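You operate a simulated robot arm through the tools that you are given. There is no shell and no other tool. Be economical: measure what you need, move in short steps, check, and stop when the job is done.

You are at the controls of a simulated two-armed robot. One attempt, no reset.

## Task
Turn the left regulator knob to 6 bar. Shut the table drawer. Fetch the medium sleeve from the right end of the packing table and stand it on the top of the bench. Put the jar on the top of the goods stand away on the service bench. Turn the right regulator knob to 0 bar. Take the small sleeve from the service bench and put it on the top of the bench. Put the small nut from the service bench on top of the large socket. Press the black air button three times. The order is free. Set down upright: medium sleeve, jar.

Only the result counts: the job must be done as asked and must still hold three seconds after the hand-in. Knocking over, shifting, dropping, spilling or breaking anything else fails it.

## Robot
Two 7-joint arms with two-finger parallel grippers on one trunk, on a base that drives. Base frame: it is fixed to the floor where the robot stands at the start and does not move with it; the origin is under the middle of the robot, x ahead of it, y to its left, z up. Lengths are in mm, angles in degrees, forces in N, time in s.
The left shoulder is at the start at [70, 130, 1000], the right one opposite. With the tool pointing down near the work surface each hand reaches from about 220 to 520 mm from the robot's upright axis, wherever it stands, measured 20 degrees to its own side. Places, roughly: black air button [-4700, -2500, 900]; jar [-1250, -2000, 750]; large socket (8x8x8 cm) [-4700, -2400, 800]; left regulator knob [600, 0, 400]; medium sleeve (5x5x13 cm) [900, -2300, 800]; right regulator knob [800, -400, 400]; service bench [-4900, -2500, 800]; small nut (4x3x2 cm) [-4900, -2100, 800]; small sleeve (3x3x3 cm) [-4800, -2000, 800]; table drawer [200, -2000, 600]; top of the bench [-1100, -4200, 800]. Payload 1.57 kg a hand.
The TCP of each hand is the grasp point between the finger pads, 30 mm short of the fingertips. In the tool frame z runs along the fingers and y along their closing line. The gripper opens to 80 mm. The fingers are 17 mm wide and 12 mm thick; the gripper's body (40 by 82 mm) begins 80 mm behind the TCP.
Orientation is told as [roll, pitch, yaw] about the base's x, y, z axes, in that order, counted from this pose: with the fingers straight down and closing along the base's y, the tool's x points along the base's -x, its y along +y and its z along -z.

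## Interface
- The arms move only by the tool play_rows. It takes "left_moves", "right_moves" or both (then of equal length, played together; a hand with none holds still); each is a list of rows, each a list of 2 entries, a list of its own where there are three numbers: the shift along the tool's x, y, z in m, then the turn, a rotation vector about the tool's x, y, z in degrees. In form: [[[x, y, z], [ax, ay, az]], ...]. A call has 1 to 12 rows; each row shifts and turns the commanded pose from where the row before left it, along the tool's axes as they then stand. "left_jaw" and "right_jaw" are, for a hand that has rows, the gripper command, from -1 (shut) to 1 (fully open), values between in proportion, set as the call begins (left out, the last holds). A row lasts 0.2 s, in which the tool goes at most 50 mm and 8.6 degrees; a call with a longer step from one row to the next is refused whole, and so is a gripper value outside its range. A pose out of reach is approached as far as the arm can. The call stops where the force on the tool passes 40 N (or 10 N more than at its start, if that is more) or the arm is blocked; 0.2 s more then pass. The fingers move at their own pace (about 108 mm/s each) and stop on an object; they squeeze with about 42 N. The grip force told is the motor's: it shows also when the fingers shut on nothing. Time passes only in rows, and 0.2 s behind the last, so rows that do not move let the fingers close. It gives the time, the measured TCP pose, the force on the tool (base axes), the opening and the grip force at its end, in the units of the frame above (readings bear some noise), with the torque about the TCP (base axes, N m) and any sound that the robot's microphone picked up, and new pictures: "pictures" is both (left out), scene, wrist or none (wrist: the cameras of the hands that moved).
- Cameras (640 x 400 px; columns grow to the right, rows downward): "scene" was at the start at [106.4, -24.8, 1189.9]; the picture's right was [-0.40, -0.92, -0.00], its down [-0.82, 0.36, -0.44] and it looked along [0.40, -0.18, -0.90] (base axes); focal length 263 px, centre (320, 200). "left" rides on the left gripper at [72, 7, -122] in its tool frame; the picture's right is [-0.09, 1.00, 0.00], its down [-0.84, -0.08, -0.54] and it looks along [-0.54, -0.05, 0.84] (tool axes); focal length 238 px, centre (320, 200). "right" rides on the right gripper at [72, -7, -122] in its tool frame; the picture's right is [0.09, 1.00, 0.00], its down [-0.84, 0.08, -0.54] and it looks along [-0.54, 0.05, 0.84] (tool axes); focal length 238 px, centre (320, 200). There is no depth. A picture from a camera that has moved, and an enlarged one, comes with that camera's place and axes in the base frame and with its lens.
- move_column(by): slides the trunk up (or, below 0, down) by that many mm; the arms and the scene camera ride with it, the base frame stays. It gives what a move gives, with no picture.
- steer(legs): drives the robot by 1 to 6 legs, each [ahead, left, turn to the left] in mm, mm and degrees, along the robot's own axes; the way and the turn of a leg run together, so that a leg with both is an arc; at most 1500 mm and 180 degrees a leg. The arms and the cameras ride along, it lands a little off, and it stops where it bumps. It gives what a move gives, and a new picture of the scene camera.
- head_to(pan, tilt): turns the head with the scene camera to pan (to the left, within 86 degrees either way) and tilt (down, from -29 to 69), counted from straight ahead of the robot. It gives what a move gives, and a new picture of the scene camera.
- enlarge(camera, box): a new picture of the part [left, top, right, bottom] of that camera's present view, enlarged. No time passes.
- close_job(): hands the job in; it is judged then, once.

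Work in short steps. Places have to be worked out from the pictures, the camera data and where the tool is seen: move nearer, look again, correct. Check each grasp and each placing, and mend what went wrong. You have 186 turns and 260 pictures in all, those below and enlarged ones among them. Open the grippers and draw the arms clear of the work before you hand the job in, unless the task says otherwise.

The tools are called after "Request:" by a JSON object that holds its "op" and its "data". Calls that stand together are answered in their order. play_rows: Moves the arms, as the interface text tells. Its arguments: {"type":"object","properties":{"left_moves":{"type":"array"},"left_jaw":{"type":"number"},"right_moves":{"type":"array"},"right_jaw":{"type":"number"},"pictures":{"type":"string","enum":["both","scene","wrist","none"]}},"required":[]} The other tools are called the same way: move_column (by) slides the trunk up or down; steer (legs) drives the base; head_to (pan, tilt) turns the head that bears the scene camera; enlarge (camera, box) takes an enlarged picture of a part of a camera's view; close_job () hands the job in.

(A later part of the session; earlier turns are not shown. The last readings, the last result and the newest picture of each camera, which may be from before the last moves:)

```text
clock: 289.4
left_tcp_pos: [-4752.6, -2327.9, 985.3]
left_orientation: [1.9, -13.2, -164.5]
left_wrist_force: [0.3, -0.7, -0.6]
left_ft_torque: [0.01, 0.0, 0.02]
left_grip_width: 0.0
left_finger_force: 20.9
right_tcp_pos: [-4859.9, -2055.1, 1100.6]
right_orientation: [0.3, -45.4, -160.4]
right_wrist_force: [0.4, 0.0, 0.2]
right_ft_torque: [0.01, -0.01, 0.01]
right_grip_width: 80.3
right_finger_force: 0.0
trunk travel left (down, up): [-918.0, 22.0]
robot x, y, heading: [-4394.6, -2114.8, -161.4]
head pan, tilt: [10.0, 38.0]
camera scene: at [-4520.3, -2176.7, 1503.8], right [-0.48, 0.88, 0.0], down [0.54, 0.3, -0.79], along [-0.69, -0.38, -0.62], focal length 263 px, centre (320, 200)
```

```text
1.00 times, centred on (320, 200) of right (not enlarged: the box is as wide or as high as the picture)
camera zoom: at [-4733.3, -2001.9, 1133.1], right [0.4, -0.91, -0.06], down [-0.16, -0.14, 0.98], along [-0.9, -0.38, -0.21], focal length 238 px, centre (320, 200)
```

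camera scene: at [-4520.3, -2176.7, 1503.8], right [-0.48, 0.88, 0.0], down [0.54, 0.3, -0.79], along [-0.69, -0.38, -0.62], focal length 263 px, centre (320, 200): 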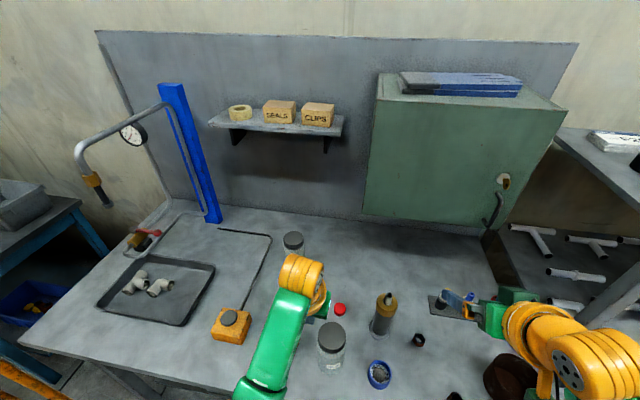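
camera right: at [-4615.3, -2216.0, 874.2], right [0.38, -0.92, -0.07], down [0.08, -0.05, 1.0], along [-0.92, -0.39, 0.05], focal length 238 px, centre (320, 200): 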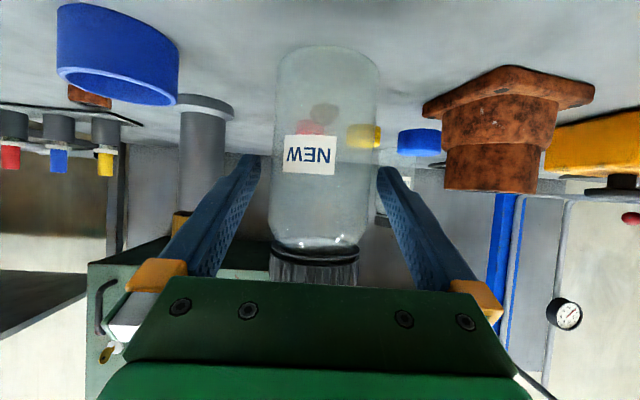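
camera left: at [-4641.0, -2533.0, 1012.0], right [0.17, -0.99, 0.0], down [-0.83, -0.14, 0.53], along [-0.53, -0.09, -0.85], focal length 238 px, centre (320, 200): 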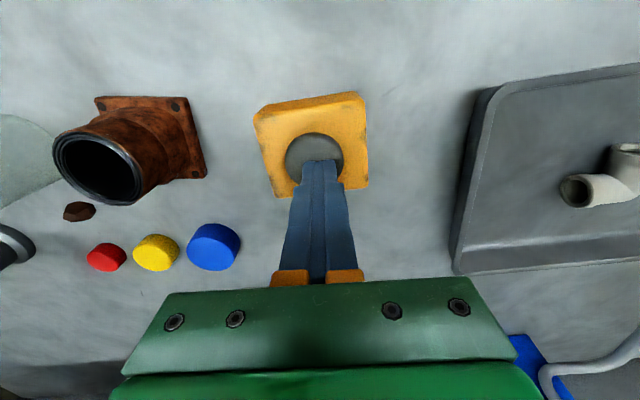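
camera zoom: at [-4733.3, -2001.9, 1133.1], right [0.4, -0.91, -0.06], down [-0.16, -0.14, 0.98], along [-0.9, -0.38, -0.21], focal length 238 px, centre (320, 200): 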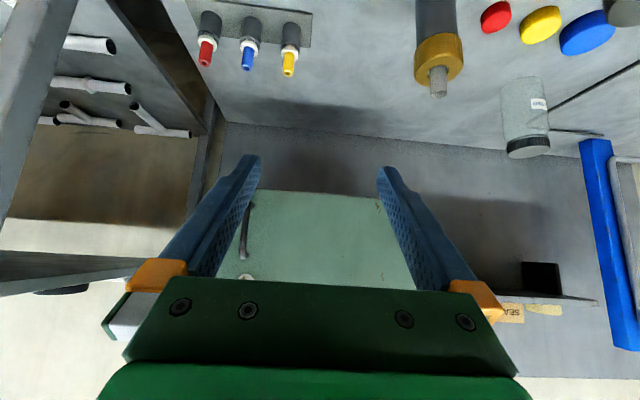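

The left hand drifted upward over the bench; nothing touched. I draw it back toward me carefully before using the right arm.

Request:
{"op": "play_rows", "data": {"left_moves": [[[0.03, 0.01, 0], [0, 0, 0]], [[0.03, 0.01, 0], [0, 0, 0]], [[0.03, 0.01, 0], [0, 0, 0]]], "pictures": "scene"}}

```text
clock: 290.1
left_tcp_pos: [-4660.5, -2329.3, 966.1]
left_orientation: [1.9, -13.4, -164.5]
left_wrist_force: [0.7, 0.4, 0.2]
left_ft_torque: [-0.04, 0.03, 0.01]
left_grip_width: 0.0
left_finger_force: 20.6
right_tcp_pos: [-4860.1, -2053.7, 1100.2]
right_orientation: [0.7, -45.4, -160.5]
right_wrist_force: [0.2, -0.2, -0.1]
right_ft_torque: [0.0, 0.03, 0.01]
right_grip_width: 80.2
right_finger_force: 0.0
trunk travel left (down, up): [-918.0, 22.0]
robot x, y, heading: [-4395.0, -2117.2, -161.3]
head pan, tilt: [10.0, 38.0]
camera scene: at [-4520.4, -2172.7, 1504.0], right [-0.48, 0.88, 0.0], down [0.54, 0.29, -0.79], along [-0.69, -0.38, -0.62], focal length 263 px, centre (320, 200)
```

scene: 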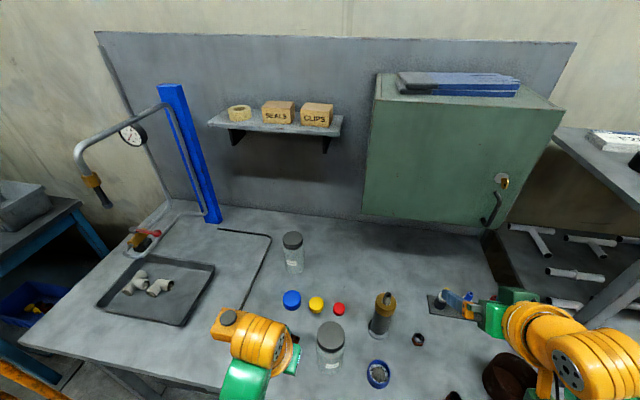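

Nut at ≈(−4908, −2105). I pull the left hand back another 60 mm and turn the right fingers to point straight down; jaws to 60 mm.

Request:
{"op": "play_rows", "data": {"left_moves": [[[0.03, 0.0, 0], [0, 0, 0]], [[0.03, 0.0, 0], [0, 0, 0]], [[0, 0, 0], [0, 0, 0]], [[0, 0, 0], [0, 0, 0]], [[0, 0, 0], [0, 0, 0]], [[0, 0, 0], [0, 0, 0]]], "right_moves": [[[0, 0, 0], [0, 7.5, 0]], [[0, 0, 0], [0, 7.5, 0]], [[0, 0, 0], [0, 7.5, 0]], [[0, 0, 0], [0, 7.5, 0]], [[0, 0, 0], [0, 7.5, 0]], [[0, 0, 0], [0, 7.5, 0]]], "right_jaw": 0.5, "pictures": "none"}}

Request:
{"op": "steer", "data": {"legs": [[60, 0, 0]]}}

Request:
{"op": "enlarge", "data": {"camera": "right", "box": [0, 0, 640, 400]}}

```text
clock: 291.6
left_tcp_pos: [-4605.2, -2313.9, 952.7]
left_orientation: [2.1, -13.2, -164.5]
left_wrist_force: [-0.6, -0.7, -0.9]
left_ft_torque: [0.0, 0.01, 0.0]
left_grip_width: 0.0
left_finger_force: 21.1
right_tcp_pos: [-4862.2, -2053.4, 1099.3]
right_orientation: [0.5, -0.3, -160.1]
right_wrist_force: [0.6, 0.4, -0.8]
right_ft_torque: [0.03, -0.01, -0.02]
right_grip_width: 60.3
right_finger_force: 0.0
trunk travel left (down, up): [-918.0, 22.0]
robot x, y, heading: [-4397.9, -2115.2, -161.6]
head pan, tilt: [10.0, 38.0]
```

```text
clock: 292.5
left_tcp_pos: [-4654.4, -2330.0, 954.9]
left_orientation: [2.2, -13.7, -164.4]
left_wrist_force: [0.9, 0.3, -0.2]
left_ft_torque: [0.01, 0.06, -0.01]
left_grip_width: 0.0
left_finger_force: 21.5
right_tcp_pos: [-4909.9, -2071.4, 1101.9]
right_orientation: [0.4, -0.8, -160.1]
right_wrist_force: [0.7, -0.2, 0.6]
right_ft_torque: [-0.02, 0.04, 0.01]
right_grip_width: 59.8
right_finger_force: 0.0
trunk travel left (down, up): [-918.0, 22.0]
robot x, y, heading: [-4456.9, -2135.0, -161.3]
head pan, tilt: [10.0, 38.0]
camera scene: at [-4567.7, -2189.0, 1504.9], right [-0.48, 0.88, 0.0], down [0.54, 0.29, -0.79], along [-0.7, -0.38, -0.61], focal length 263 px, centre (320, 200)
```

scene: 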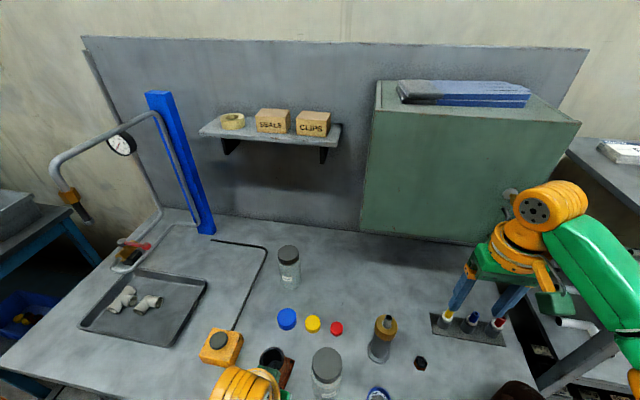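

```text
1.00 times, centred on (320, 200) of right (not enlarged: the box is as wide or as high as the picture)
camera zoom: at [-4843.4, -2036.9, 1221.7], right [0.43, -0.9, 0.01], down [-0.75, -0.35, 0.55], along [-0.5, -0.24, -0.83], focal length 238 px, centre (320, 200)
```

zoom: 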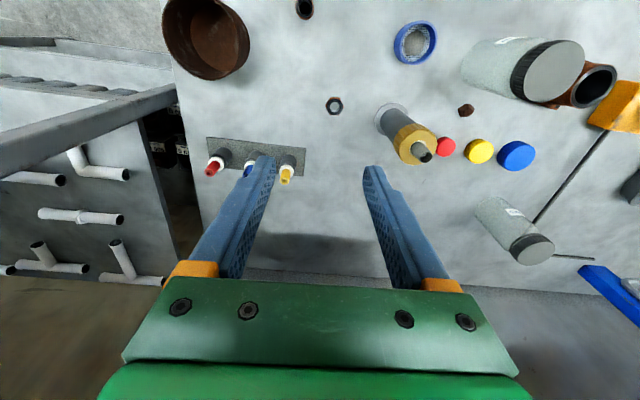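

Superb top view: nut at ≈(−4914, −2101). I move above it and go down to z≈920.

Request:
{"op": "play_rows", "data": {"right_moves": [[[-0.007, 0.0135, 0.02], [0, 0, 0]], [[-0.007, 0.0135, 0.03], [0, 0, 0]], [[0, 0, 0.045], [0, 0, 0]], [[0, 0, 0.045], [0, 0, 0]], [[0, 0, 0.04], [0, 0, 0]]], "pictures": "wrist"}}

```text
clock: 293.7
left_tcp_pos: [-4660.2, -2333.3, 952.5]
left_orientation: [2.0, -13.4, -164.3]
left_wrist_force: [0.3, 0.1, -0.5]
left_ft_torque: [-0.02, 0.0, 0.0]
left_grip_width: 0.0
left_finger_force: 21.0
right_tcp_pos: [-4920.8, -2104.0, 918.4]
right_orientation: [0.3, -0.3, -160.0]
right_wrist_force: [0.8, 0.6, 0.6]
right_ft_torque: [-0.03, -0.03, -0.02]
right_grip_width: 60.0
right_finger_force: 0.1
trunk travel left (down, up): [-918.0, 22.0]
robot x, y, heading: [-4457.2, -2139.1, -161.4]
head pan, tilt: [10.0, 38.0]
camera right: at [-4854.9, -2070.8, 1039.2], right [0.43, -0.9, 0.0], down [-0.76, -0.35, 0.55], along [-0.49, -0.24, -0.84], focal length 238 px, centre (320, 200)
```

right: 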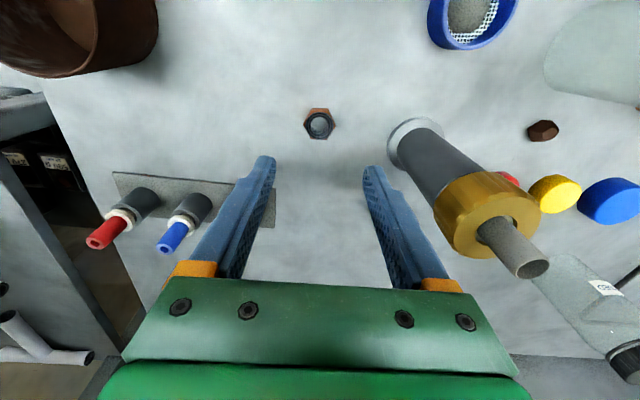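

Nut at ≈(−4908, −2099); TCP is 14 mm too far. I enlarge to see the hex's attitude.

Request:
{"op": "enlarge", "data": {"camera": "right", "box": [280, 90, 360, 160]}}

```text
5.71 times, centred on (320, 125) of right
camera zoom: at [-4854.9, -2070.8, 1039.2], right [0.43, -0.9, 0.0], down [-0.76, -0.35, 0.55], along [-0.49, -0.24, -0.84], focal length 1362 px, centre (320, 629)
```

zoom: 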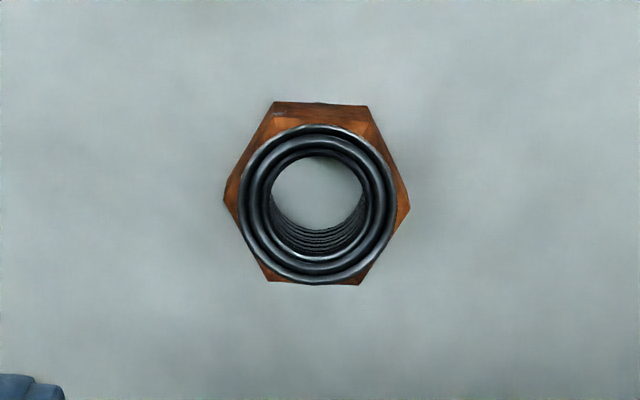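

The hex's corners face the fingers; I pull back 14 mm and turn the hand −27° about its axis so that the pads meet flats, then check.

Request:
{"op": "play_rows", "data": {"right_moves": [[[0.014, 0, 0], [0, 0, 0]], [[0, 0, 0], [0, 0, -6.75]], [[0, 0, 0], [0, 0, -6.75]], [[0, 0, 0], [0, 0, -6.75]], [[0, 0, 0], [0, 0, -6.75]], [[0, 0, 0.03], [0, 0, 0]]], "pictures": "wrist"}}

```text
clock: 295.1
left_tcp_pos: [-4660.7, -2333.4, 953.1]
left_orientation: [2.1, -13.3, -164.3]
left_wrist_force: [0.3, 0.0, 0.1]
left_ft_torque: [-0.03, 0.01, -0.02]
left_grip_width: 0.1
left_finger_force: 21.2
right_tcp_pos: [-4909.0, -2100.8, 888.1]
right_orientation: [0.1, -0.4, -133.1]
right_wrist_force: [-0.6, 0.4, 0.1]
right_ft_torque: [-0.03, -0.02, 0.0]
right_grip_width: 60.0
right_finger_force: 0.0
trunk travel left (down, up): [-918.0, 22.0]
robot x, y, heading: [-4454.9, -2135.5, -161.4]
head pan, tilt: [10.0, 38.0]
camera right: at [-4864.2, -2041.1, 1008.7], right [0.79, -0.61, 0.0], down [-0.51, -0.66, 0.55], along [-0.34, -0.44, -0.84], focal length 238 px, centre (320, 200)
```

right: 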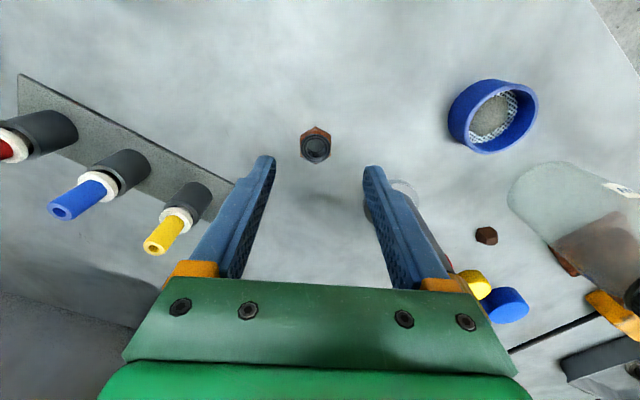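

Flats are aligned. Small shift (2, −4.5 mm) and descend to fingertip height just above the bench.

Request:
{"op": "play_rows", "data": {"right_moves": [[[0.002, -0.0045, 0.02], [0, 0, 0]], [[0, 0, 0.02], [0, 0, 0]], [[0, 0, 0.009], [0, 0, 0]]], "pictures": "wrist"}}

```text
clock: 295.9
left_tcp_pos: [-4661.1, -2332.8, 953.4]
left_orientation: [2.1, -13.3, -164.4]
left_wrist_force: [0.0, 0.0, 0.6]
left_ft_torque: [0.01, 0.0, -0.01]
left_grip_width: 0.0
left_finger_force: 21.6
right_tcp_pos: [-4911.8, -2096.4, 840.5]
right_orientation: [0.1, -0.5, -133.1]
right_wrist_force: [0.2, -0.1, -0.1]
right_ft_torque: [-0.04, 0.01, 0.04]
right_grip_width: 59.8
right_finger_force: 0.0
trunk travel left (down, up): [-918.0, 22.0]
robot x, y, heading: [-4458.4, -2134.7, -161.3]
head pan, tilt: [10.0, 38.0]
camera right: at [-4866.3, -2037.0, 960.3], right [0.79, -0.61, 0.0], down [-0.51, -0.66, 0.55], along [-0.34, -0.44, -0.84], focal length 238 px, centre (320, 200)
```

right: 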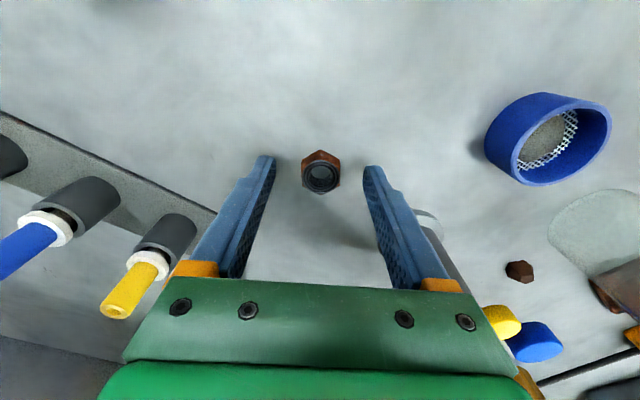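

Centred. Lower 3 mm, close, and lift.

Request:
{"op": "play_rows", "data": {"right_moves": [[[0, 0, 0.003], [0, 0, 0]]], "pictures": "none"}}

Request:
{"op": "play_rows", "data": {"right_moves": [[[0, 0, 0], [0, 0, 0]], [[0, 0, 0], [0, 0, 0]]], "right_jaw": -1, "pictures": "none"}}

Request:
{"op": "play_rows", "data": {"right_moves": [[[0, 0, -0.03], [0, 0, 0]], [[0, 0, -0.04], [0, 0, 0]], [[0, 0, -0.04], [0, 0, 0]]], "pictures": "wrist"}}

```text
clock: 296.3
left_tcp_pos: [-4659.7, -2333.2, 952.4]
left_orientation: [2.1, -13.3, -164.5]
left_wrist_force: [-0.2, 0.1, 0.0]
left_ft_torque: [-0.01, 0.0, -0.03]
left_grip_width: 0.1
left_finger_force: 21.1
right_tcp_pos: [-4911.4, -2096.8, 837.2]
right_orientation: [0.2, -0.4, -133.1]
right_wrist_force: [0.2, -0.3, -0.3]
right_ft_torque: [0.02, 0.02, -0.01]
right_grip_width: 59.9
right_finger_force: 0.0
trunk travel left (down, up): [-918.0, 22.0]
robot x, y, heading: [-4453.6, -2136.9, -161.4]
head pan, tilt: [10.0, 38.0]
```

```text
clock: 296.9
left_tcp_pos: [-4660.5, -2333.9, 951.8]
left_orientation: [2.1, -13.3, -164.4]
left_wrist_force: [-0.4, 0.8, -0.2]
left_ft_torque: [0.0, -0.01, -0.01]
left_grip_width: 0.0
left_finger_force: 20.9
right_tcp_pos: [-4911.5, -2096.9, 835.9]
right_orientation: [0.2, -0.6, -133.1]
right_wrist_force: [-0.2, -1.1, -0.3]
right_ft_torque: [-0.02, 0.02, -0.04]
right_grip_width: 26.0
right_finger_force: 36.6
trunk travel left (down, up): [-918.0, 22.0]
robot x, y, heading: [-4451.5, -2134.2, -161.5]
head pan, tilt: [10.0, 38.0]
```

```text
clock: 297.7
left_tcp_pos: [-4661.7, -2332.7, 953.3]
left_orientation: [2.1, -13.2, -164.5]
left_wrist_force: [0.2, 0.5, -0.4]
left_ft_torque: [-0.01, 0.03, 0.01]
left_grip_width: 0.0
left_finger_force: 21.4
right_tcp_pos: [-4910.1, -2094.2, 949.4]
right_orientation: [0.1, -0.5, -133.1]
right_wrist_force: [0.2, -0.5, 0.1]
right_ft_torque: [0.02, -0.02, -0.06]
right_grip_width: 26.1
right_finger_force: 37.2
trunk travel left (down, up): [-918.0, 22.0]
robot x, y, heading: [-4455.7, -2132.8, -161.7]
head pan, tilt: [10.0, 38.0]
camera right: at [-4864.6, -2035.0, 1069.6], right [0.79, -0.61, 0.0], down [-0.51, -0.66, 0.55], along [-0.34, -0.43, -0.84], focal length 238 px, centre (320, 200)
```

right: 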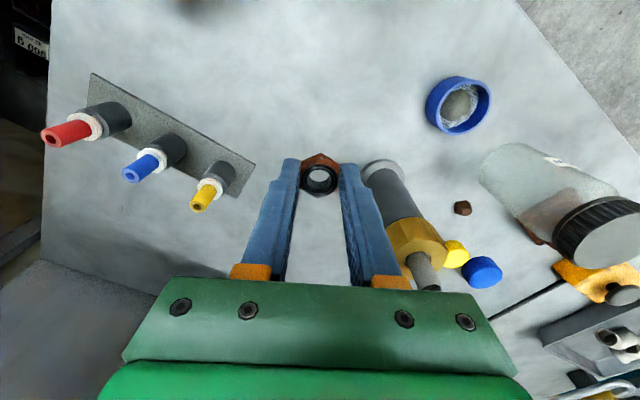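

Nut held (26 mm across flats; its underside ≈32 mm below the TCP). I raise it 110 mm and strafe left 300 mm toward the socket.

Request:
{"op": "play_rows", "data": {"right_moves": [[[0, 0, -0.04], [0, 0, 0]], [[0, 0, -0.04], [0, 0, 0]], [[0, 0, -0.03], [0, 0, 0]]], "pictures": "none"}}

Request:
{"op": "steer", "data": {"legs": [[0, 300, 0]]}}

Request:
{"op": "enlarge", "data": {"camera": "right", "box": [0, 0, 640, 400]}}

```text
clock: 298.5
left_tcp_pos: [-4659.6, -2332.8, 950.6]
left_orientation: [2.1, -13.3, -164.4]
left_wrist_force: [-0.5, -0.3, 0.2]
left_ft_torque: [-0.01, 0.01, -0.01]
left_grip_width: 0.0
left_finger_force: 21.8
right_tcp_pos: [-4909.6, -2092.8, 1057.7]
right_orientation: [0.3, -0.6, -133.1]
right_wrist_force: [0.0, -0.2, -1.0]
right_ft_torque: [0.0, -0.03, -0.01]
right_grip_width: 26.2
right_finger_force: 37.0
trunk travel left (down, up): [-918.0, 22.0]
robot x, y, heading: [-4453.2, -2133.4, -161.4]
head pan, tilt: [10.0, 38.0]
```

```text
clock: 300.6
left_tcp_pos: [-4564.9, -2620.8, 952.9]
left_orientation: [2.2, -13.4, -164.7]
left_wrist_force: [0.1, 0.9, -0.7]
left_ft_torque: [-0.01, 0.01, 0.03]
left_grip_width: 0.2
left_finger_force: 21.9
right_tcp_pos: [-4812.8, -2379.8, 1057.5]
right_orientation: [0.3, -0.6, -133.2]
right_wrist_force: [0.1, -0.8, 0.1]
right_ft_torque: [-0.02, -0.02, 0.02]
right_grip_width: 26.0
right_finger_force: 36.9
trunk travel left (down, up): [-918.0, 22.0]
robot x, y, heading: [-4356.4, -2422.1, -161.7]
head pan, tilt: [10.0, 38.0]
camera scene: at [-4482.1, -2478.1, 1503.9], right [-0.48, 0.88, 0.0], down [0.54, 0.29, -0.79], along [-0.69, -0.38, -0.62], focal length 263 px, centre (320, 200)
```

scene: 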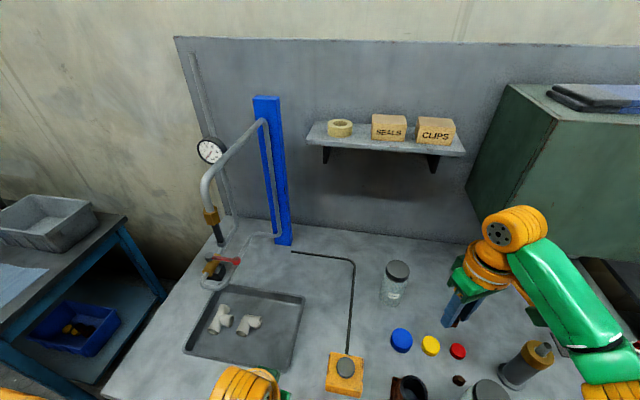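

```text
1.00 times, centred on (320, 200) of right (not enlarged: the box is as wide or as high as the picture)
camera zoom: at [-4768.4, -2319.2, 1177.9], right [0.79, -0.61, 0.0], down [-0.51, -0.66, 0.55], along [-0.34, -0.44, -0.83], focal length 238 px, centre (320, 200)
```

zoom: 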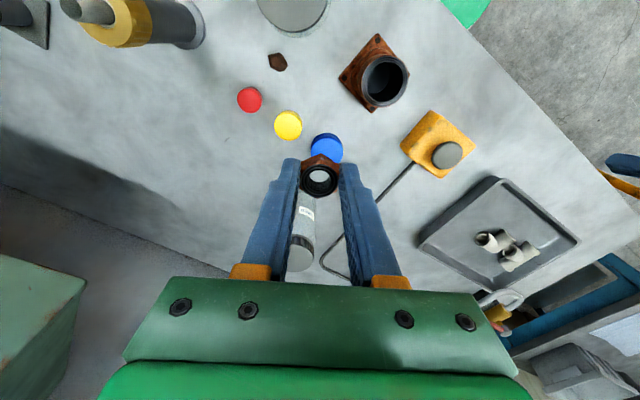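

Request:
{"op": "enlarge", "data": {"camera": "right", "box": [325, 25, 425, 125]}}

```text
4.00 times, centred on (375, 75) of right
camera zoom: at [-4768.4, -2319.2, 1177.9], right [0.79, -0.61, 0.0], down [-0.51, -0.66, 0.55], along [-0.34, -0.44, -0.83], focal length 953 px, centre (100, 700)
```

zoom: 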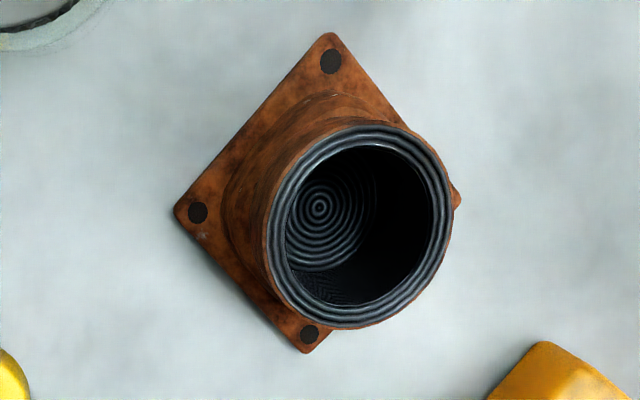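

Rim: outer ≈52 mm, bore ≈40 mm, so the 26–30 mm nut must sit on the rim wall, off-centre (nut centre ≈21 mm from the axis). Socket axis ≈(−4734, −2393). I move above the rim on the hand's side and lower partway to measure again.

Request:
{"op": "play_rows", "data": {"right_moves": [[[0.0217, 0.0222, 0], [0, 0, 0]], [[0.0217, 0.0222, 0], [0, 0, 0]], [[0.0217, 0.0222, 0], [0, 0, 0]], [[0, 0, 0.04], [0, 0, 0]], [[0, 0, 0.03], [0, 0, 0]]], "pictures": "none"}}

Request:
{"op": "enlarge", "data": {"camera": "right", "box": [240, 80, 400, 220]}}

```text
clock: 301.8
left_tcp_pos: [-4565.1, -2622.5, 952.2]
left_orientation: [2.1, -13.3, -164.4]
left_wrist_force: [-0.1, 0.6, 0.3]
left_ft_torque: [0.03, 0.01, 0.01]
left_grip_width: 0.0
left_finger_force: 21.2
right_tcp_pos: [-4719.1, -2380.5, 988.5]
right_orientation: [0.3, -0.5, -133.2]
right_wrist_force: [-0.7, 0.1, 0.1]
right_ft_torque: [0.02, -0.03, 0.02]
right_grip_width: 25.8
right_finger_force: 36.9
trunk travel left (down, up): [-918.0, 22.0]
robot x, y, heading: [-4356.3, -2422.3, -161.4]
head pan, tilt: [10.0, 38.0]
```

```text
2.86 times, centred on (320, 150) of right
camera zoom: at [-4673.9, -2320.5, 1108.1], right [0.79, -0.61, 0.0], down [-0.51, -0.66, 0.55], along [-0.34, -0.44, -0.84], focal length 681 px, centre (320, 343)
```

zoom: 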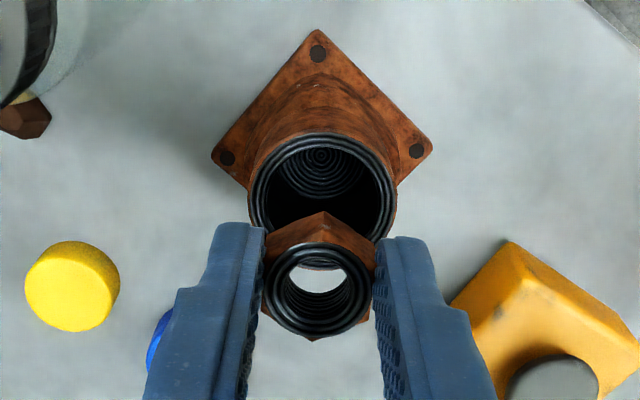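

Re-measured: axis ≈(−4732, −2392); the nut is at radius 17.6 mm, so I shift 3.5 mm back and lower to 8 mm above the rim.

Request:
{"op": "play_rows", "data": {"right_moves": [[[0.0035, 0, 0.024], [0, 0, 0]], [[0, 0, 0.024], [0, 0, 0]], [[0, 0, 0.016], [0, 0, 0]]], "pictures": "none"}}

Request:
{"op": "enlarge", "data": {"camera": "right", "box": [240, 80, 400, 220]}}

```text
clock: 302.6
left_tcp_pos: [-4563.8, -2620.8, 952.2]
left_orientation: [2.2, -13.3, -164.5]
left_wrist_force: [1.0, -0.9, 0.8]
left_ft_torque: [-0.01, -0.01, -0.01]
left_grip_width: 0.0
left_finger_force: 20.8
right_tcp_pos: [-4717.0, -2378.6, 924.2]
right_orientation: [0.2, -0.4, -133.2]
right_wrist_force: [0.5, -0.3, 0.4]
right_ft_torque: [-0.03, 0.03, 0.02]
right_grip_width: 26.0
right_finger_force: 37.0
trunk travel left (down, up): [-918.0, 22.0]
robot x, y, heading: [-4357.7, -2421.0, -161.5]
head pan, tilt: [10.0, 38.0]
```

```text
2.86 times, centred on (320, 150) of right
camera zoom: at [-4671.8, -2318.8, 1044.1], right [0.79, -0.61, 0.0], down [-0.51, -0.66, 0.55], along [-0.34, -0.43, -0.84], focal length 681 px, centre (320, 343)
```

zoom: 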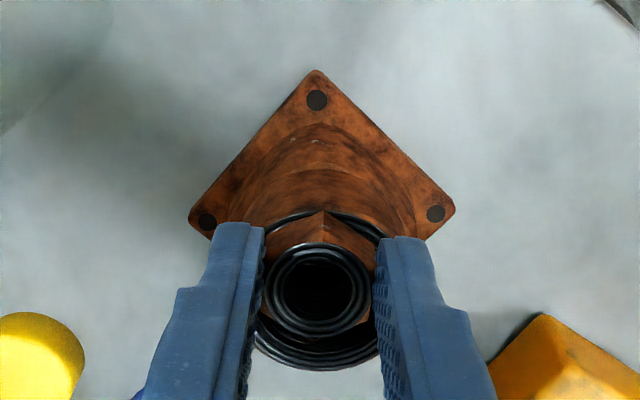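

Radius ≈20 mm, sideways spot on. I lower slowly until the force shows contact.

Request:
{"op": "play_rows", "data": {"right_moves": [[[0.001, 0, 0.003], [0, 0, 0]], [[0, 0, 0.002], [0, 0, 0]], [[0, 0, 0.002], [0, 0, 0]], [[0, 0, 0.002], [0, 0, 0]]], "pictures": "none"}}

```text
clock: 303.6
left_tcp_pos: [-4564.9, -2622.0, 952.0]
left_orientation: [2.1, -13.2, -164.5]
left_wrist_force: [-0.7, 0.3, 0.6]
left_ft_torque: [-0.01, 0.01, -0.02]
left_grip_width: 0.0
left_finger_force: 21.4
right_tcp_pos: [-4716.3, -2377.2, 915.1]
right_orientation: [0.2, -0.5, -133.4]
right_wrist_force: [-0.2, -0.2, -0.8]
right_ft_torque: [0.0, 0.0, -0.01]
right_grip_width: 26.0
right_finger_force: 37.1
trunk travel left (down, up): [-918.0, 22.0]
robot x, y, heading: [-4353.2, -2424.3, -161.5]
head pan, tilt: [10.0, 38.0]
```

No contact yet at 915; continue in 2 mm steps.

Request:
{"op": "play_rows", "data": {"right_moves": [[[0, 0, 0.002], [0, 0, 0]], [[0, 0, 0.002], [0, 0, 0]]], "pictures": "none"}}

Request:
{"op": "play_rows", "data": {"right_moves": [[[0, 0, 0.0015], [0, 0, 0]], [[0, 0, 0.0015], [0, 0, 0]]], "pictures": "none"}}

```text
clock: 304.2
left_tcp_pos: [-4563.1, -2621.7, 952.8]
left_orientation: [2.1, -13.3, -164.5]
left_wrist_force: [0.1, -1.0, 0.0]
left_ft_torque: [-0.02, -0.01, 0.0]
left_grip_width: 0.0
left_finger_force: 21.3
right_tcp_pos: [-4717.4, -2376.7, 910.9]
right_orientation: [0.2, -0.5, -133.2]
right_wrist_force: [0.3, -1.1, -0.9]
right_ft_torque: [-0.03, 0.05, 0.02]
right_grip_width: 25.9
right_finger_force: 37.3
trunk travel left (down, up): [-918.0, 22.0]
robot x, y, heading: [-4358.4, -2426.1, -161.6]
head pan, tilt: [10.0, 38.0]
```

```text
clock: 304.8
left_tcp_pos: [-4563.0, -2623.1, 953.3]
left_orientation: [2.2, -13.4, -164.5]
left_wrist_force: [0.3, 0.6, -0.1]
left_ft_torque: [-0.01, -0.01, 0.01]
left_grip_width: 0.0
left_finger_force: 20.7
right_tcp_pos: [-4717.0, -2377.9, 908.3]
right_orientation: [0.2, -0.4, -133.2]
right_wrist_force: [0.6, 0.2, 0.0]
right_ft_torque: [-0.02, 0.01, 0.01]
right_grip_width: 26.3
right_finger_force: 37.5
trunk travel left (down, up): [-918.0, 22.0]
robot x, y, heading: [-4356.3, -2424.2, -161.4]
head pan, tilt: [10.0, 38.0]
```

Still no contact at 908. I look.

Request:
{"op": "enlarge", "data": {"camera": "right", "box": [240, 80, 400, 220]}}

```text
2.86 times, centred on (320, 150) of right
camera zoom: at [-4672.4, -2317.4, 1027.7], right [0.79, -0.61, 0.0], down [-0.51, -0.66, 0.55], along [-0.34, -0.44, -0.83], focal length 681 px, centre (320, 343)
```

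zoom: 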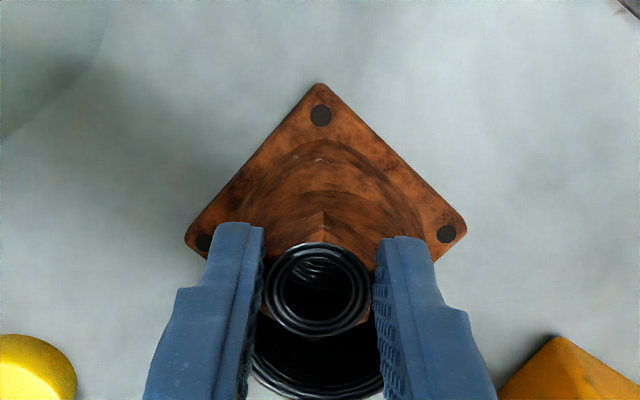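

Geometry looks right, rim simply lower. Continue in 1.5 mm steps.

Request:
{"op": "play_rows", "data": {"right_moves": [[[0, 0, 0.0015], [0, 0, 0]], [[0, 0, 0.0015], [0, 0, 0]]], "pictures": "none"}}

Request:
{"op": "play_rows", "data": {"right_moves": [[[0, 0, 0.0015], [0, 0, 0]]], "pictures": "none"}}

```text
clock: 305.4
left_tcp_pos: [-4562.6, -2621.4, 953.4]
left_orientation: [2.2, -13.3, -164.6]
left_wrist_force: [0.2, 0.5, -0.9]
left_ft_torque: [0.0, -0.01, 0.0]
left_grip_width: 0.5
left_finger_force: 21.4
right_tcp_pos: [-4716.9, -2376.3, 905.8]
right_orientation: [0.0, -0.7, -133.3]
right_wrist_force: [-7.2, 3.2, 28.4]
right_ft_torque: [0.03, 0.3, -0.06]
right_grip_width: 26.3
right_finger_force: 37.4
trunk travel left (down, up): [-918.0, 22.0]
robot x, y, heading: [-4359.9, -2424.7, -161.6]
head pan, tilt: [10.0, 38.0]
```

```text
clock: 305.8
left_tcp_pos: [-4564.1, -2620.8, 952.8]
left_orientation: [2.1, -13.3, -164.6]
left_wrist_force: [-0.4, -0.1, 0.0]
left_ft_torque: [0.01, -0.02, -0.01]
left_grip_width: 0.0
left_finger_force: 21.1
right_tcp_pos: [-4716.8, -2377.6, 904.6]
right_orientation: [0.1, -0.6, -133.1]
right_wrist_force: [-10.1, 3.2, 27.9]
right_ft_torque: [0.01, 0.4, -0.05]
right_grip_width: 26.0
right_finger_force: 37.2
trunk travel left (down, up): [-918.0, 22.0]
robot x, y, heading: [-4356.9, -2426.5, -161.8]
head pan, tilt: [10.0, 38.0]
```

Contact at ≈906 (28 N). I ease up 2 mm, check the force, then open slightly.

Request:
{"op": "play_rows", "data": {"right_moves": [[[0, 0, -0.0017], [0, 0, 0]], [[0, 0, 0], [0, 0, 0]]], "pictures": "none"}}

```text
clock: 306.4
left_tcp_pos: [-4563.0, -2622.4, 952.9]
left_orientation: [2.1, -13.3, -164.5]
left_wrist_force: [0.0, -0.3, 0.4]
left_ft_torque: [-0.03, 0.0, 0.02]
left_grip_width: 0.1
left_finger_force: 20.8
right_tcp_pos: [-4715.4, -2377.3, 904.3]
right_orientation: [0.4, -0.3, -133.3]
right_wrist_force: [0.8, -0.7, -0.5]
right_ft_torque: [0.03, 0.01, -0.03]
right_grip_width: 26.0
right_finger_force: 37.0
trunk travel left (down, up): [-918.0, 22.0]
robot x, y, heading: [-4354.2, -2419.4, -161.4]
head pan, tilt: [10.0, 38.0]
```

Force is zero: just touching. I open the jaws to 45 mm.

Request:
{"op": "play_rows", "data": {"right_moves": [[[0, 0, 0.0006], [0, 0, 0]], [[0, 0, 0], [0, 0, 0]]], "right_jaw": 0.12, "pictures": "none"}}

Request:
{"op": "enlarge", "data": {"camera": "right", "box": [240, 80, 400, 220]}}

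```text
clock: 307.0
left_tcp_pos: [-4563.9, -2621.4, 953.0]
left_orientation: [2.1, -13.3, -164.5]
left_wrist_force: [-0.5, 0.3, 0.5]
left_ft_torque: [0.01, -0.01, 0.05]
left_grip_width: 0.0
left_finger_force: 21.0
right_tcp_pos: [-4716.3, -2377.2, 905.4]
right_orientation: [0.2, -0.5, -133.1]
right_wrist_force: [-0.6, -0.2, 0.4]
right_ft_torque: [0.0, -0.02, 0.01]
right_grip_width: 45.0
right_finger_force: 0.0
trunk travel left (down, up): [-918.0, 22.0]
robot x, y, heading: [-4356.6, -2427.1, -161.7]
head pan, tilt: [10.0, 38.0]
```

```text
2.86 times, centred on (320, 150) of right
camera zoom: at [-4671.5, -2317.3, 1024.6], right [0.79, -0.61, 0.0], down [-0.51, -0.66, 0.55], along [-0.34, -0.43, -0.84], focal length 681 px, centre (320, 343)
```

zoom: 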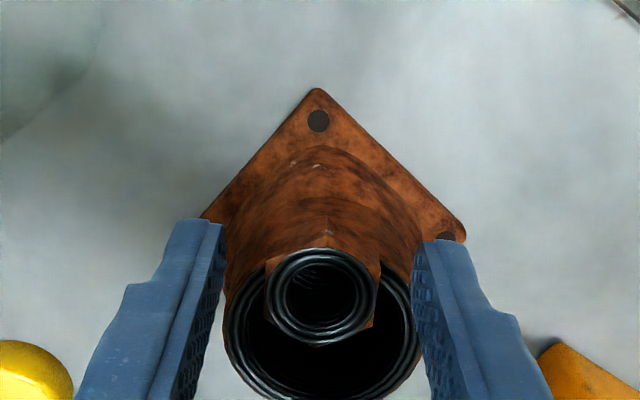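

The nut sits on the rim, level. I rise straight up.

Request:
{"op": "play_rows", "data": {"right_moves": [[[0, 0, -0.02], [0, 0, 0]], [[0, 0, -0.04], [0, 0, 0]], [[0, 0, -0.045], [0, 0, 0]], [[0, 0, -0.045], [0, 0, 0]]], "pictures": "none"}}

Request:
{"op": "enlarge", "data": {"camera": "right", "box": [240, 80, 400, 220]}}

```text
clock: 308.0
left_tcp_pos: [-4565.0, -2621.4, 953.0]
left_orientation: [2.1, -13.3, -164.5]
left_wrist_force: [-0.2, -0.2, 0.2]
left_ft_torque: [0.02, -0.02, -0.02]
left_grip_width: 0.0
left_finger_force: 21.2
right_tcp_pos: [-4716.8, -2377.7, 1056.4]
right_orientation: [0.1, -0.5, -133.3]
right_wrist_force: [1.4, -1.3, 1.2]
right_ft_torque: [-0.01, -0.02, 0.03]
right_grip_width: 44.8
right_finger_force: 0.0
trunk travel left (down, up): [-918.0, 22.0]
robot x, y, heading: [-4357.2, -2429.0, -161.4]
head pan, tilt: [10.0, 38.0]
```

```text
2.86 times, centred on (320, 150) of right
camera zoom: at [-4671.8, -2317.6, 1176.1], right [0.79, -0.61, 0.0], down [-0.51, -0.66, 0.55], along [-0.34, -0.43, -0.84], focal length 681 px, centre (320, 343)
```

zoom: 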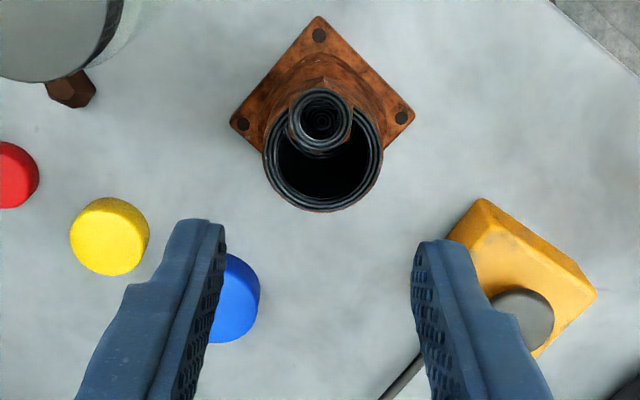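

The nut rests on the rim. Now the small sleeve (≈(−4815, −2007)): back off, strafe right 395, come in again, so the left hand stays clear of the jar.

Request:
{"op": "steer", "data": {"legs": [[-180, 0, 0], [0, -395, 0], [80, 0, 0]]}}

Request:
{"op": "enlarge", "data": {"camera": "right", "box": [0, 0, 640, 400]}}

```text
clock: 312.2
left_tcp_pos: [-4586.5, -2208.0, 953.6]
left_orientation: [2.1, -13.6, -164.9]
left_wrist_force: [1.0, -0.1, 1.1]
left_ft_torque: [-0.01, 0.03, -0.01]
left_grip_width: 0.0
left_finger_force: 21.1
right_tcp_pos: [-4737.0, -1962.6, 1057.0]
right_orientation: [0.0, -0.7, -133.7]
right_wrist_force: [0.0, 0.9, 0.3]
right_ft_torque: [0.0, 0.03, -0.01]
right_grip_width: 44.7
right_finger_force: 0.0
trunk travel left (down, up): [-918.0, 22.0]
robot x, y, heading: [-4386.3, -2010.8, -162.4]
head pan, tilt: [10.0, 38.0]
camera scene: at [-4498.5, -2067.6, 1504.7], right [-0.47, 0.88, 0.0], down [0.54, 0.29, -0.79], along [-0.7, -0.37, -0.61], focal length 263 px, centre (320, 200)
```

scene: 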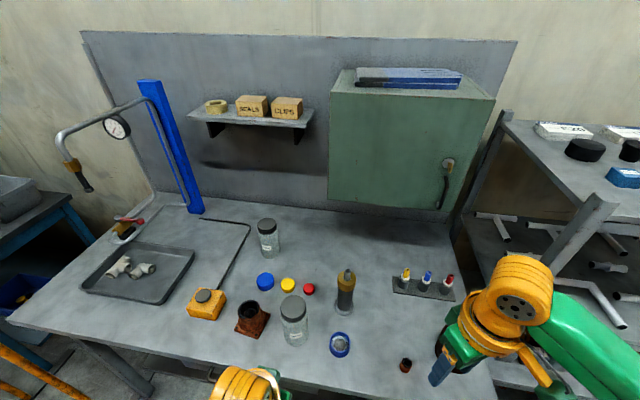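

```text
1.00 times, centred on (320, 200) of right (not enlarged: the box is as wide or as high as the picture)
camera zoom: at [-4690.2, -1903.3, 1177.3], right [0.78, -0.62, 0.0], down [-0.52, -0.65, 0.55], along [-0.34, -0.43, -0.83], focal length 238 px, centre (320, 200)
```

zoom: 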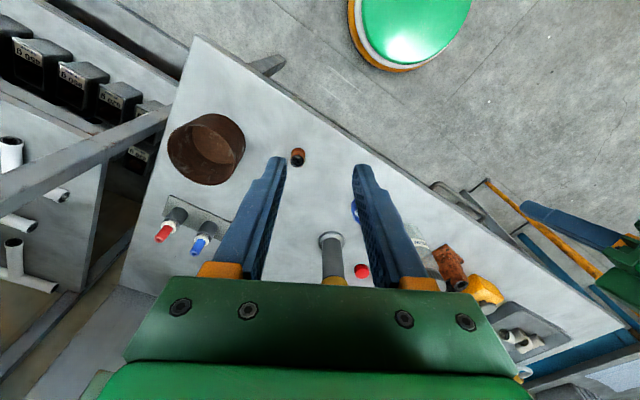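

Small sleeve ≈(−4813, −2002). I move over it and lower to z≈900.

Request:
{"op": "play_rows", "data": {"right_moves": [[[-0.027, -0.0093, 0.03], [0, 0, 0]], [[-0.027, -0.0093, 0.03], [0, 0, 0]], [[-0.027, -0.0093, 0.03], [0, 0, 0]], [[0, 0, 0.035], [0, 0, 0]], [[0, 0, 0.035], [0, 0, 0]]], "right_jaw": 0.5, "pictures": "wrist"}}

```text
clock: 313.4
left_tcp_pos: [-4591.3, -2208.9, 952.7]
left_orientation: [2.1, -13.3, -165.1]
left_wrist_force: [-0.4, -0.9, 0.1]
left_ft_torque: [-0.01, 0.0, 0.01]
left_grip_width: 0.2
left_finger_force: 21.3
right_tcp_pos: [-4815.0, -2005.7, 895.1]
right_orientation: [0.1, -0.5, -133.6]
right_wrist_force: [0.6, -0.8, -0.1]
right_ft_torque: [-0.01, 0.04, 0.0]
right_grip_width: 60.1
right_finger_force: 0.0
trunk travel left (down, up): [-918.0, 22.0]
robot x, y, heading: [-4378.5, -2014.2, -162.0]
head pan, tilt: [10.0, 38.0]
camera right: at [-4769.9, -1945.9, 1015.8], right [0.79, -0.62, 0.0], down [-0.52, -0.66, 0.55], along [-0.34, -0.43, -0.84], focal length 238 px, centre (320, 200)
```

right: 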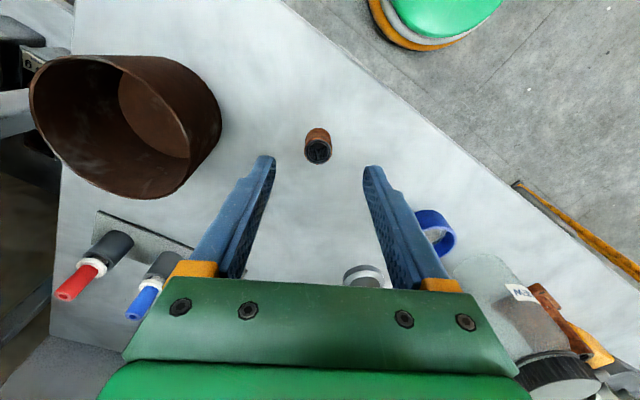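

Centred within 4 mm. Correct and descend to tips just above bench, then close.

Request:
{"op": "play_rows", "data": {"right_moves": [[[0.002, -0.0035, 0.02], [0, 0, 0]], [[0, 0, 0.02], [0, 0, 0]], [[0, 0, 0.017], [0, 0, 0]]], "pictures": "wrist"}}

Request:
{"op": "play_rows", "data": {"right_moves": [[[0, 0, 0], [0, 0, 0]], [[0, 0, 0], [0, 0, 0]]], "right_jaw": -1, "pictures": "none"}}

Request:
{"op": "play_rows", "data": {"right_moves": [[[0, 0, -0.03], [0, 0, 0]], [[0, 0, -0.04], [0, 0, 0]], [[0, 0, -0.045], [0, 0, 0]], [[0, 0, -0.045], [0, 0, 0]], [[0, 0, -0.045], [0, 0, 0]]], "pictures": "wrist"}}

```text
clock: 314.2
left_tcp_pos: [-4590.4, -2210.0, 952.8]
left_orientation: [2.1, -13.2, -165.1]
left_wrist_force: [0.6, -0.2, 0.1]
left_ft_torque: [0.0, -0.01, 0.01]
left_grip_width: 0.2
left_finger_force: 21.5
right_tcp_pos: [-4819.1, -2000.5, 838.6]
right_orientation: [0.3, -0.5, -133.7]
right_wrist_force: [-0.3, 0.0, -0.1]
right_ft_torque: [-0.04, 0.0, -0.01]
right_grip_width: 60.1
right_finger_force: 0.0
trunk travel left (down, up): [-918.0, 22.0]
robot x, y, heading: [-4384.0, -2011.7, -162.1]
head pan, tilt: [10.0, 38.0]
camera right: at [-4773.7, -1941.7, 958.8], right [0.78, -0.62, 0.0], down [-0.52, -0.65, 0.55], along [-0.34, -0.43, -0.84], focal length 238 px, centre (320, 200)
```

right: 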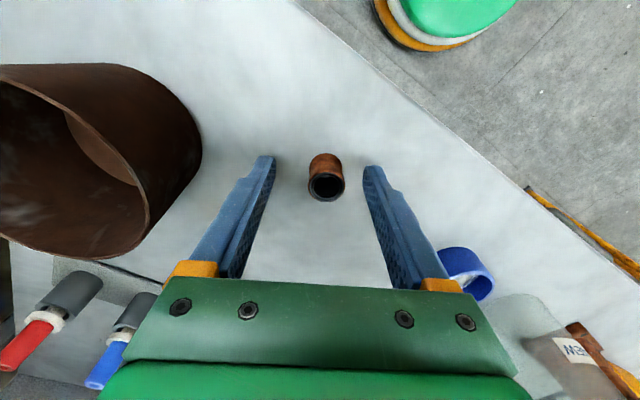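

```text
clock: 314.8
left_tcp_pos: [-4591.4, -2209.1, 953.3]
left_orientation: [2.1, -13.3, -165.0]
left_wrist_force: [-0.9, 0.0, 0.2]
left_ft_torque: [-0.03, 0.0, -0.01]
left_grip_width: 0.0
left_finger_force: 21.0
right_tcp_pos: [-4818.7, -2000.7, 839.0]
right_orientation: [0.2, -0.6, -133.5]
right_wrist_force: [0.7, 0.3, -0.1]
right_ft_torque: [0.02, -0.01, 0.0]
right_grip_width: 22.3
right_finger_force: 35.2
trunk travel left (down, up): [-918.0, 22.0]
robot x, y, heading: [-4384.0, -2013.3, -162.0]
head pan, tilt: [10.0, 38.0]
```

```text
clock: 316.0
left_tcp_pos: [-4591.0, -2210.1, 953.4]
left_orientation: [2.0, -13.3, -165.0]
left_wrist_force: [0.7, -0.1, 0.5]
left_ft_torque: [-0.01, -0.01, -0.01]
left_grip_width: 0.3
left_finger_force: 21.6
right_tcp_pos: [-4819.9, -1999.1, 1044.7]
right_orientation: [0.1, -0.5, -133.6]
right_wrist_force: [-0.7, -0.1, -0.2]
right_ft_torque: [0.02, 0.01, -0.02]
right_grip_width: 21.5
right_finger_force: 34.9
trunk travel left (down, up): [-918.0, 22.0]
robot x, y, heading: [-4383.9, -2016.8, -162.2]
head pan, tilt: [10.0, 38.0]
camera right: at [-4774.1, -1939.6, 1165.3], right [0.78, -0.62, 0.0], down [-0.52, -0.66, 0.55], along [-0.34, -0.43, -0.84], focal length 238 px, centre (320, 200)
```

right: 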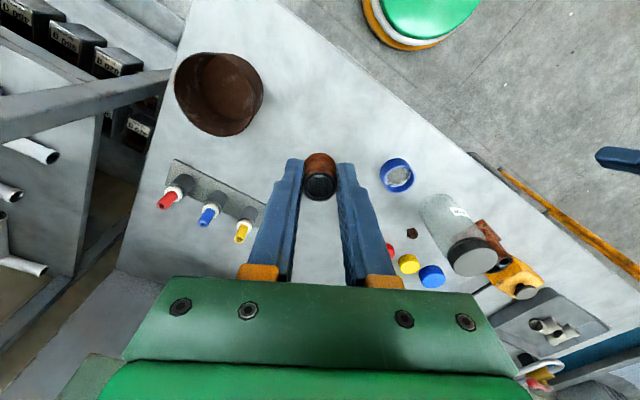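

Small sleeve held (22 mm). I back off and drive to the bench: turn to heading −71°, then go around the stand's south side.

Request:
{"op": "steer", "data": {"legs": [[-450, 0, 0], [0, 0, 91], [1500, 0, 0], [0, 1200, 0], [550, 0, 0], [0, 770, 0]]}}

Request:
{"op": "head_to", "data": {"pan": -10, "tilt": 45}}

```text
clock: 341.8
left_tcp_pos: [-1222.1, -3325.0, 953.5]
left_orientation: [2.1, -13.3, -72.2]
left_wrist_force: [-0.1, -0.9, 0.3]
left_ft_torque: [0.04, -0.03, -0.04]
left_grip_width: 0.0
left_finger_force: 21.1
right_tcp_pos: [-1420.3, -3565.3, 1043.8]
right_orientation: [0.2, -0.5, -41.0]
right_wrist_force: [-0.3, 0.3, -1.7]
right_ft_torque: [0.01, -0.02, 0.02]
right_grip_width: 20.9
right_finger_force: 34.2
trunk travel left (down, up): [-918.0, 22.0]
robot x, y, heading: [-1424.8, -3127.3, -69.2]
head pan, tilt: [10.0, 38.0]
camera scene: at [-1366.1, -3248.2, 1503.9], right [-0.86, -0.51, 0.0], down [-0.31, 0.53, -0.79], along [0.4, -0.68, -0.62], focal length 263 px, centre (320, 200)
```

scene: 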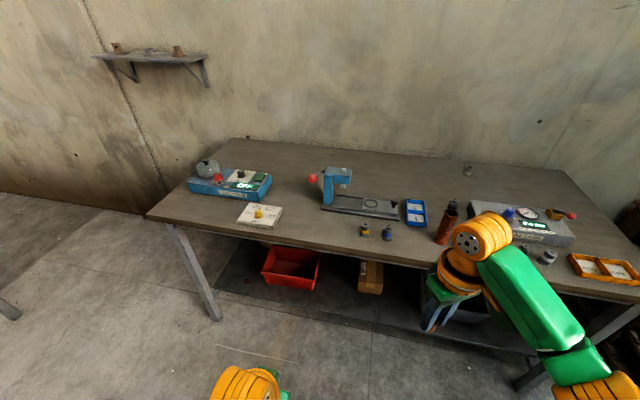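

```text
clock: 342.6
left_tcp_pos: [-1220.9, -3324.7, 953.4]
left_orientation: [2.1, -13.3, -72.2]
left_wrist_force: [0.3, -0.4, 0.5]
left_ft_torque: [0.01, -0.03, 0.0]
left_grip_width: 0.3
left_finger_force: 21.5
right_tcp_pos: [-1419.1, -3564.6, 1044.2]
right_orientation: [0.2, -0.5, -40.9]
right_wrist_force: [-0.6, -0.1, -0.7]
right_ft_torque: [0.0, 0.01, -0.04]
right_grip_width: 21.2
right_finger_force: 34.7
trunk travel left (down, up): [-918.0, 22.0]
robot x, y, heading: [-1427.0, -3126.6, -68.9]
head pan, tilt: [-10.0, 45.0]
camera scene: at [-1393.4, -3253.2, 1493.6], right [-0.98, -0.19, 0.0], down [-0.13, 0.69, -0.71], along [0.13, -0.69, -0.71], focal length 263 px, centre (320, 200)
```

scene: 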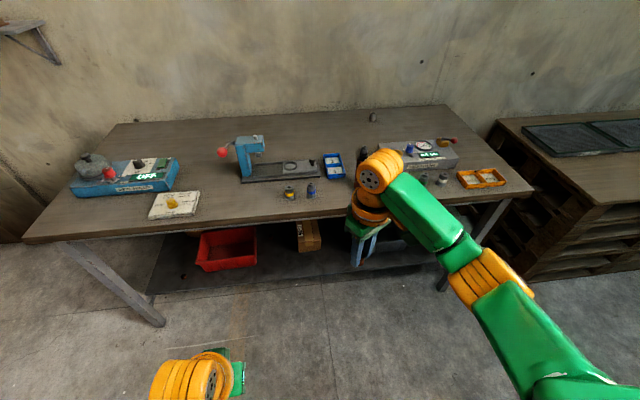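

Medium sleeve still stands. I drive 340 mm ahead and a bit right, squaring the heading.

Request:
{"op": "steer", "data": {"legs": [[0, -20, -2], [340, 0, 0]]}}

Request:
{"op": "enlarge", "data": {"camera": "right", "box": [0, 0, 640, 400]}}

```text
clock: 345.2
left_tcp_pos: [-1136.6, -3654.9, 954.9]
left_orientation: [2.1, -13.4, -74.1]
left_wrist_force: [0.1, -0.2, 0.0]
left_ft_torque: [0.01, -0.04, -0.01]
left_grip_width: 0.0
left_finger_force: 21.4
right_tcp_pos: [-1344.8, -3887.5, 1045.1]
right_orientation: [0.1, -0.6, -42.8]
right_wrist_force: [-0.6, 0.1, 0.0]
right_ft_torque: [-0.03, 0.0, -0.02]
right_grip_width: 21.1
right_finger_force: 34.1
trunk travel left (down, up): [-918.0, 22.0]
robot x, y, heading: [-1339.9, -3453.4, -71.0]
head pan, tilt: [-10.0, 45.0]
camera scene: at [-1308.9, -3576.3, 1493.9], right [-0.99, -0.16, 0.0], down [-0.11, 0.7, -0.71], along [0.11, -0.7, -0.71], focal length 263 px, centre (320, 200)
```

scene: 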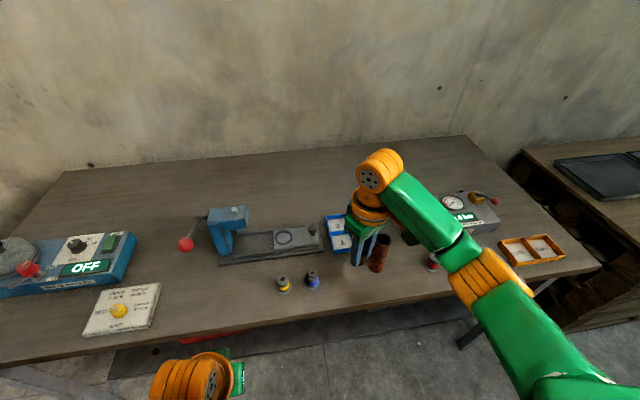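

```text
1.00 times, centred on (320, 200) of right (not enlarged: the box is as wide or as high as the picture)
camera zoom: at [-1402.6, -3841.1, 1165.4], right [0.61, 0.79, 0.0], down [0.66, -0.51, 0.55], along [0.44, -0.33, -0.83], focal length 238 px, centre (320, 200)
```

zoom: 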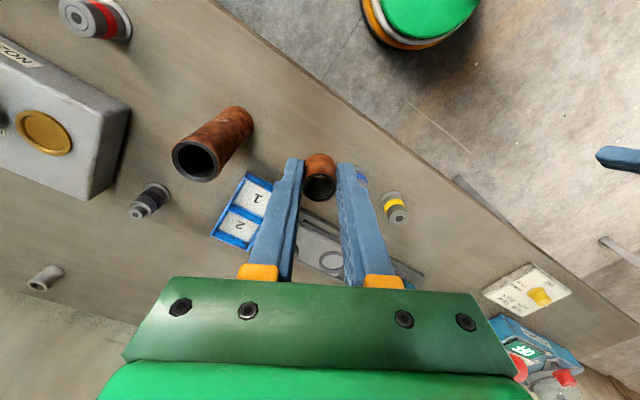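

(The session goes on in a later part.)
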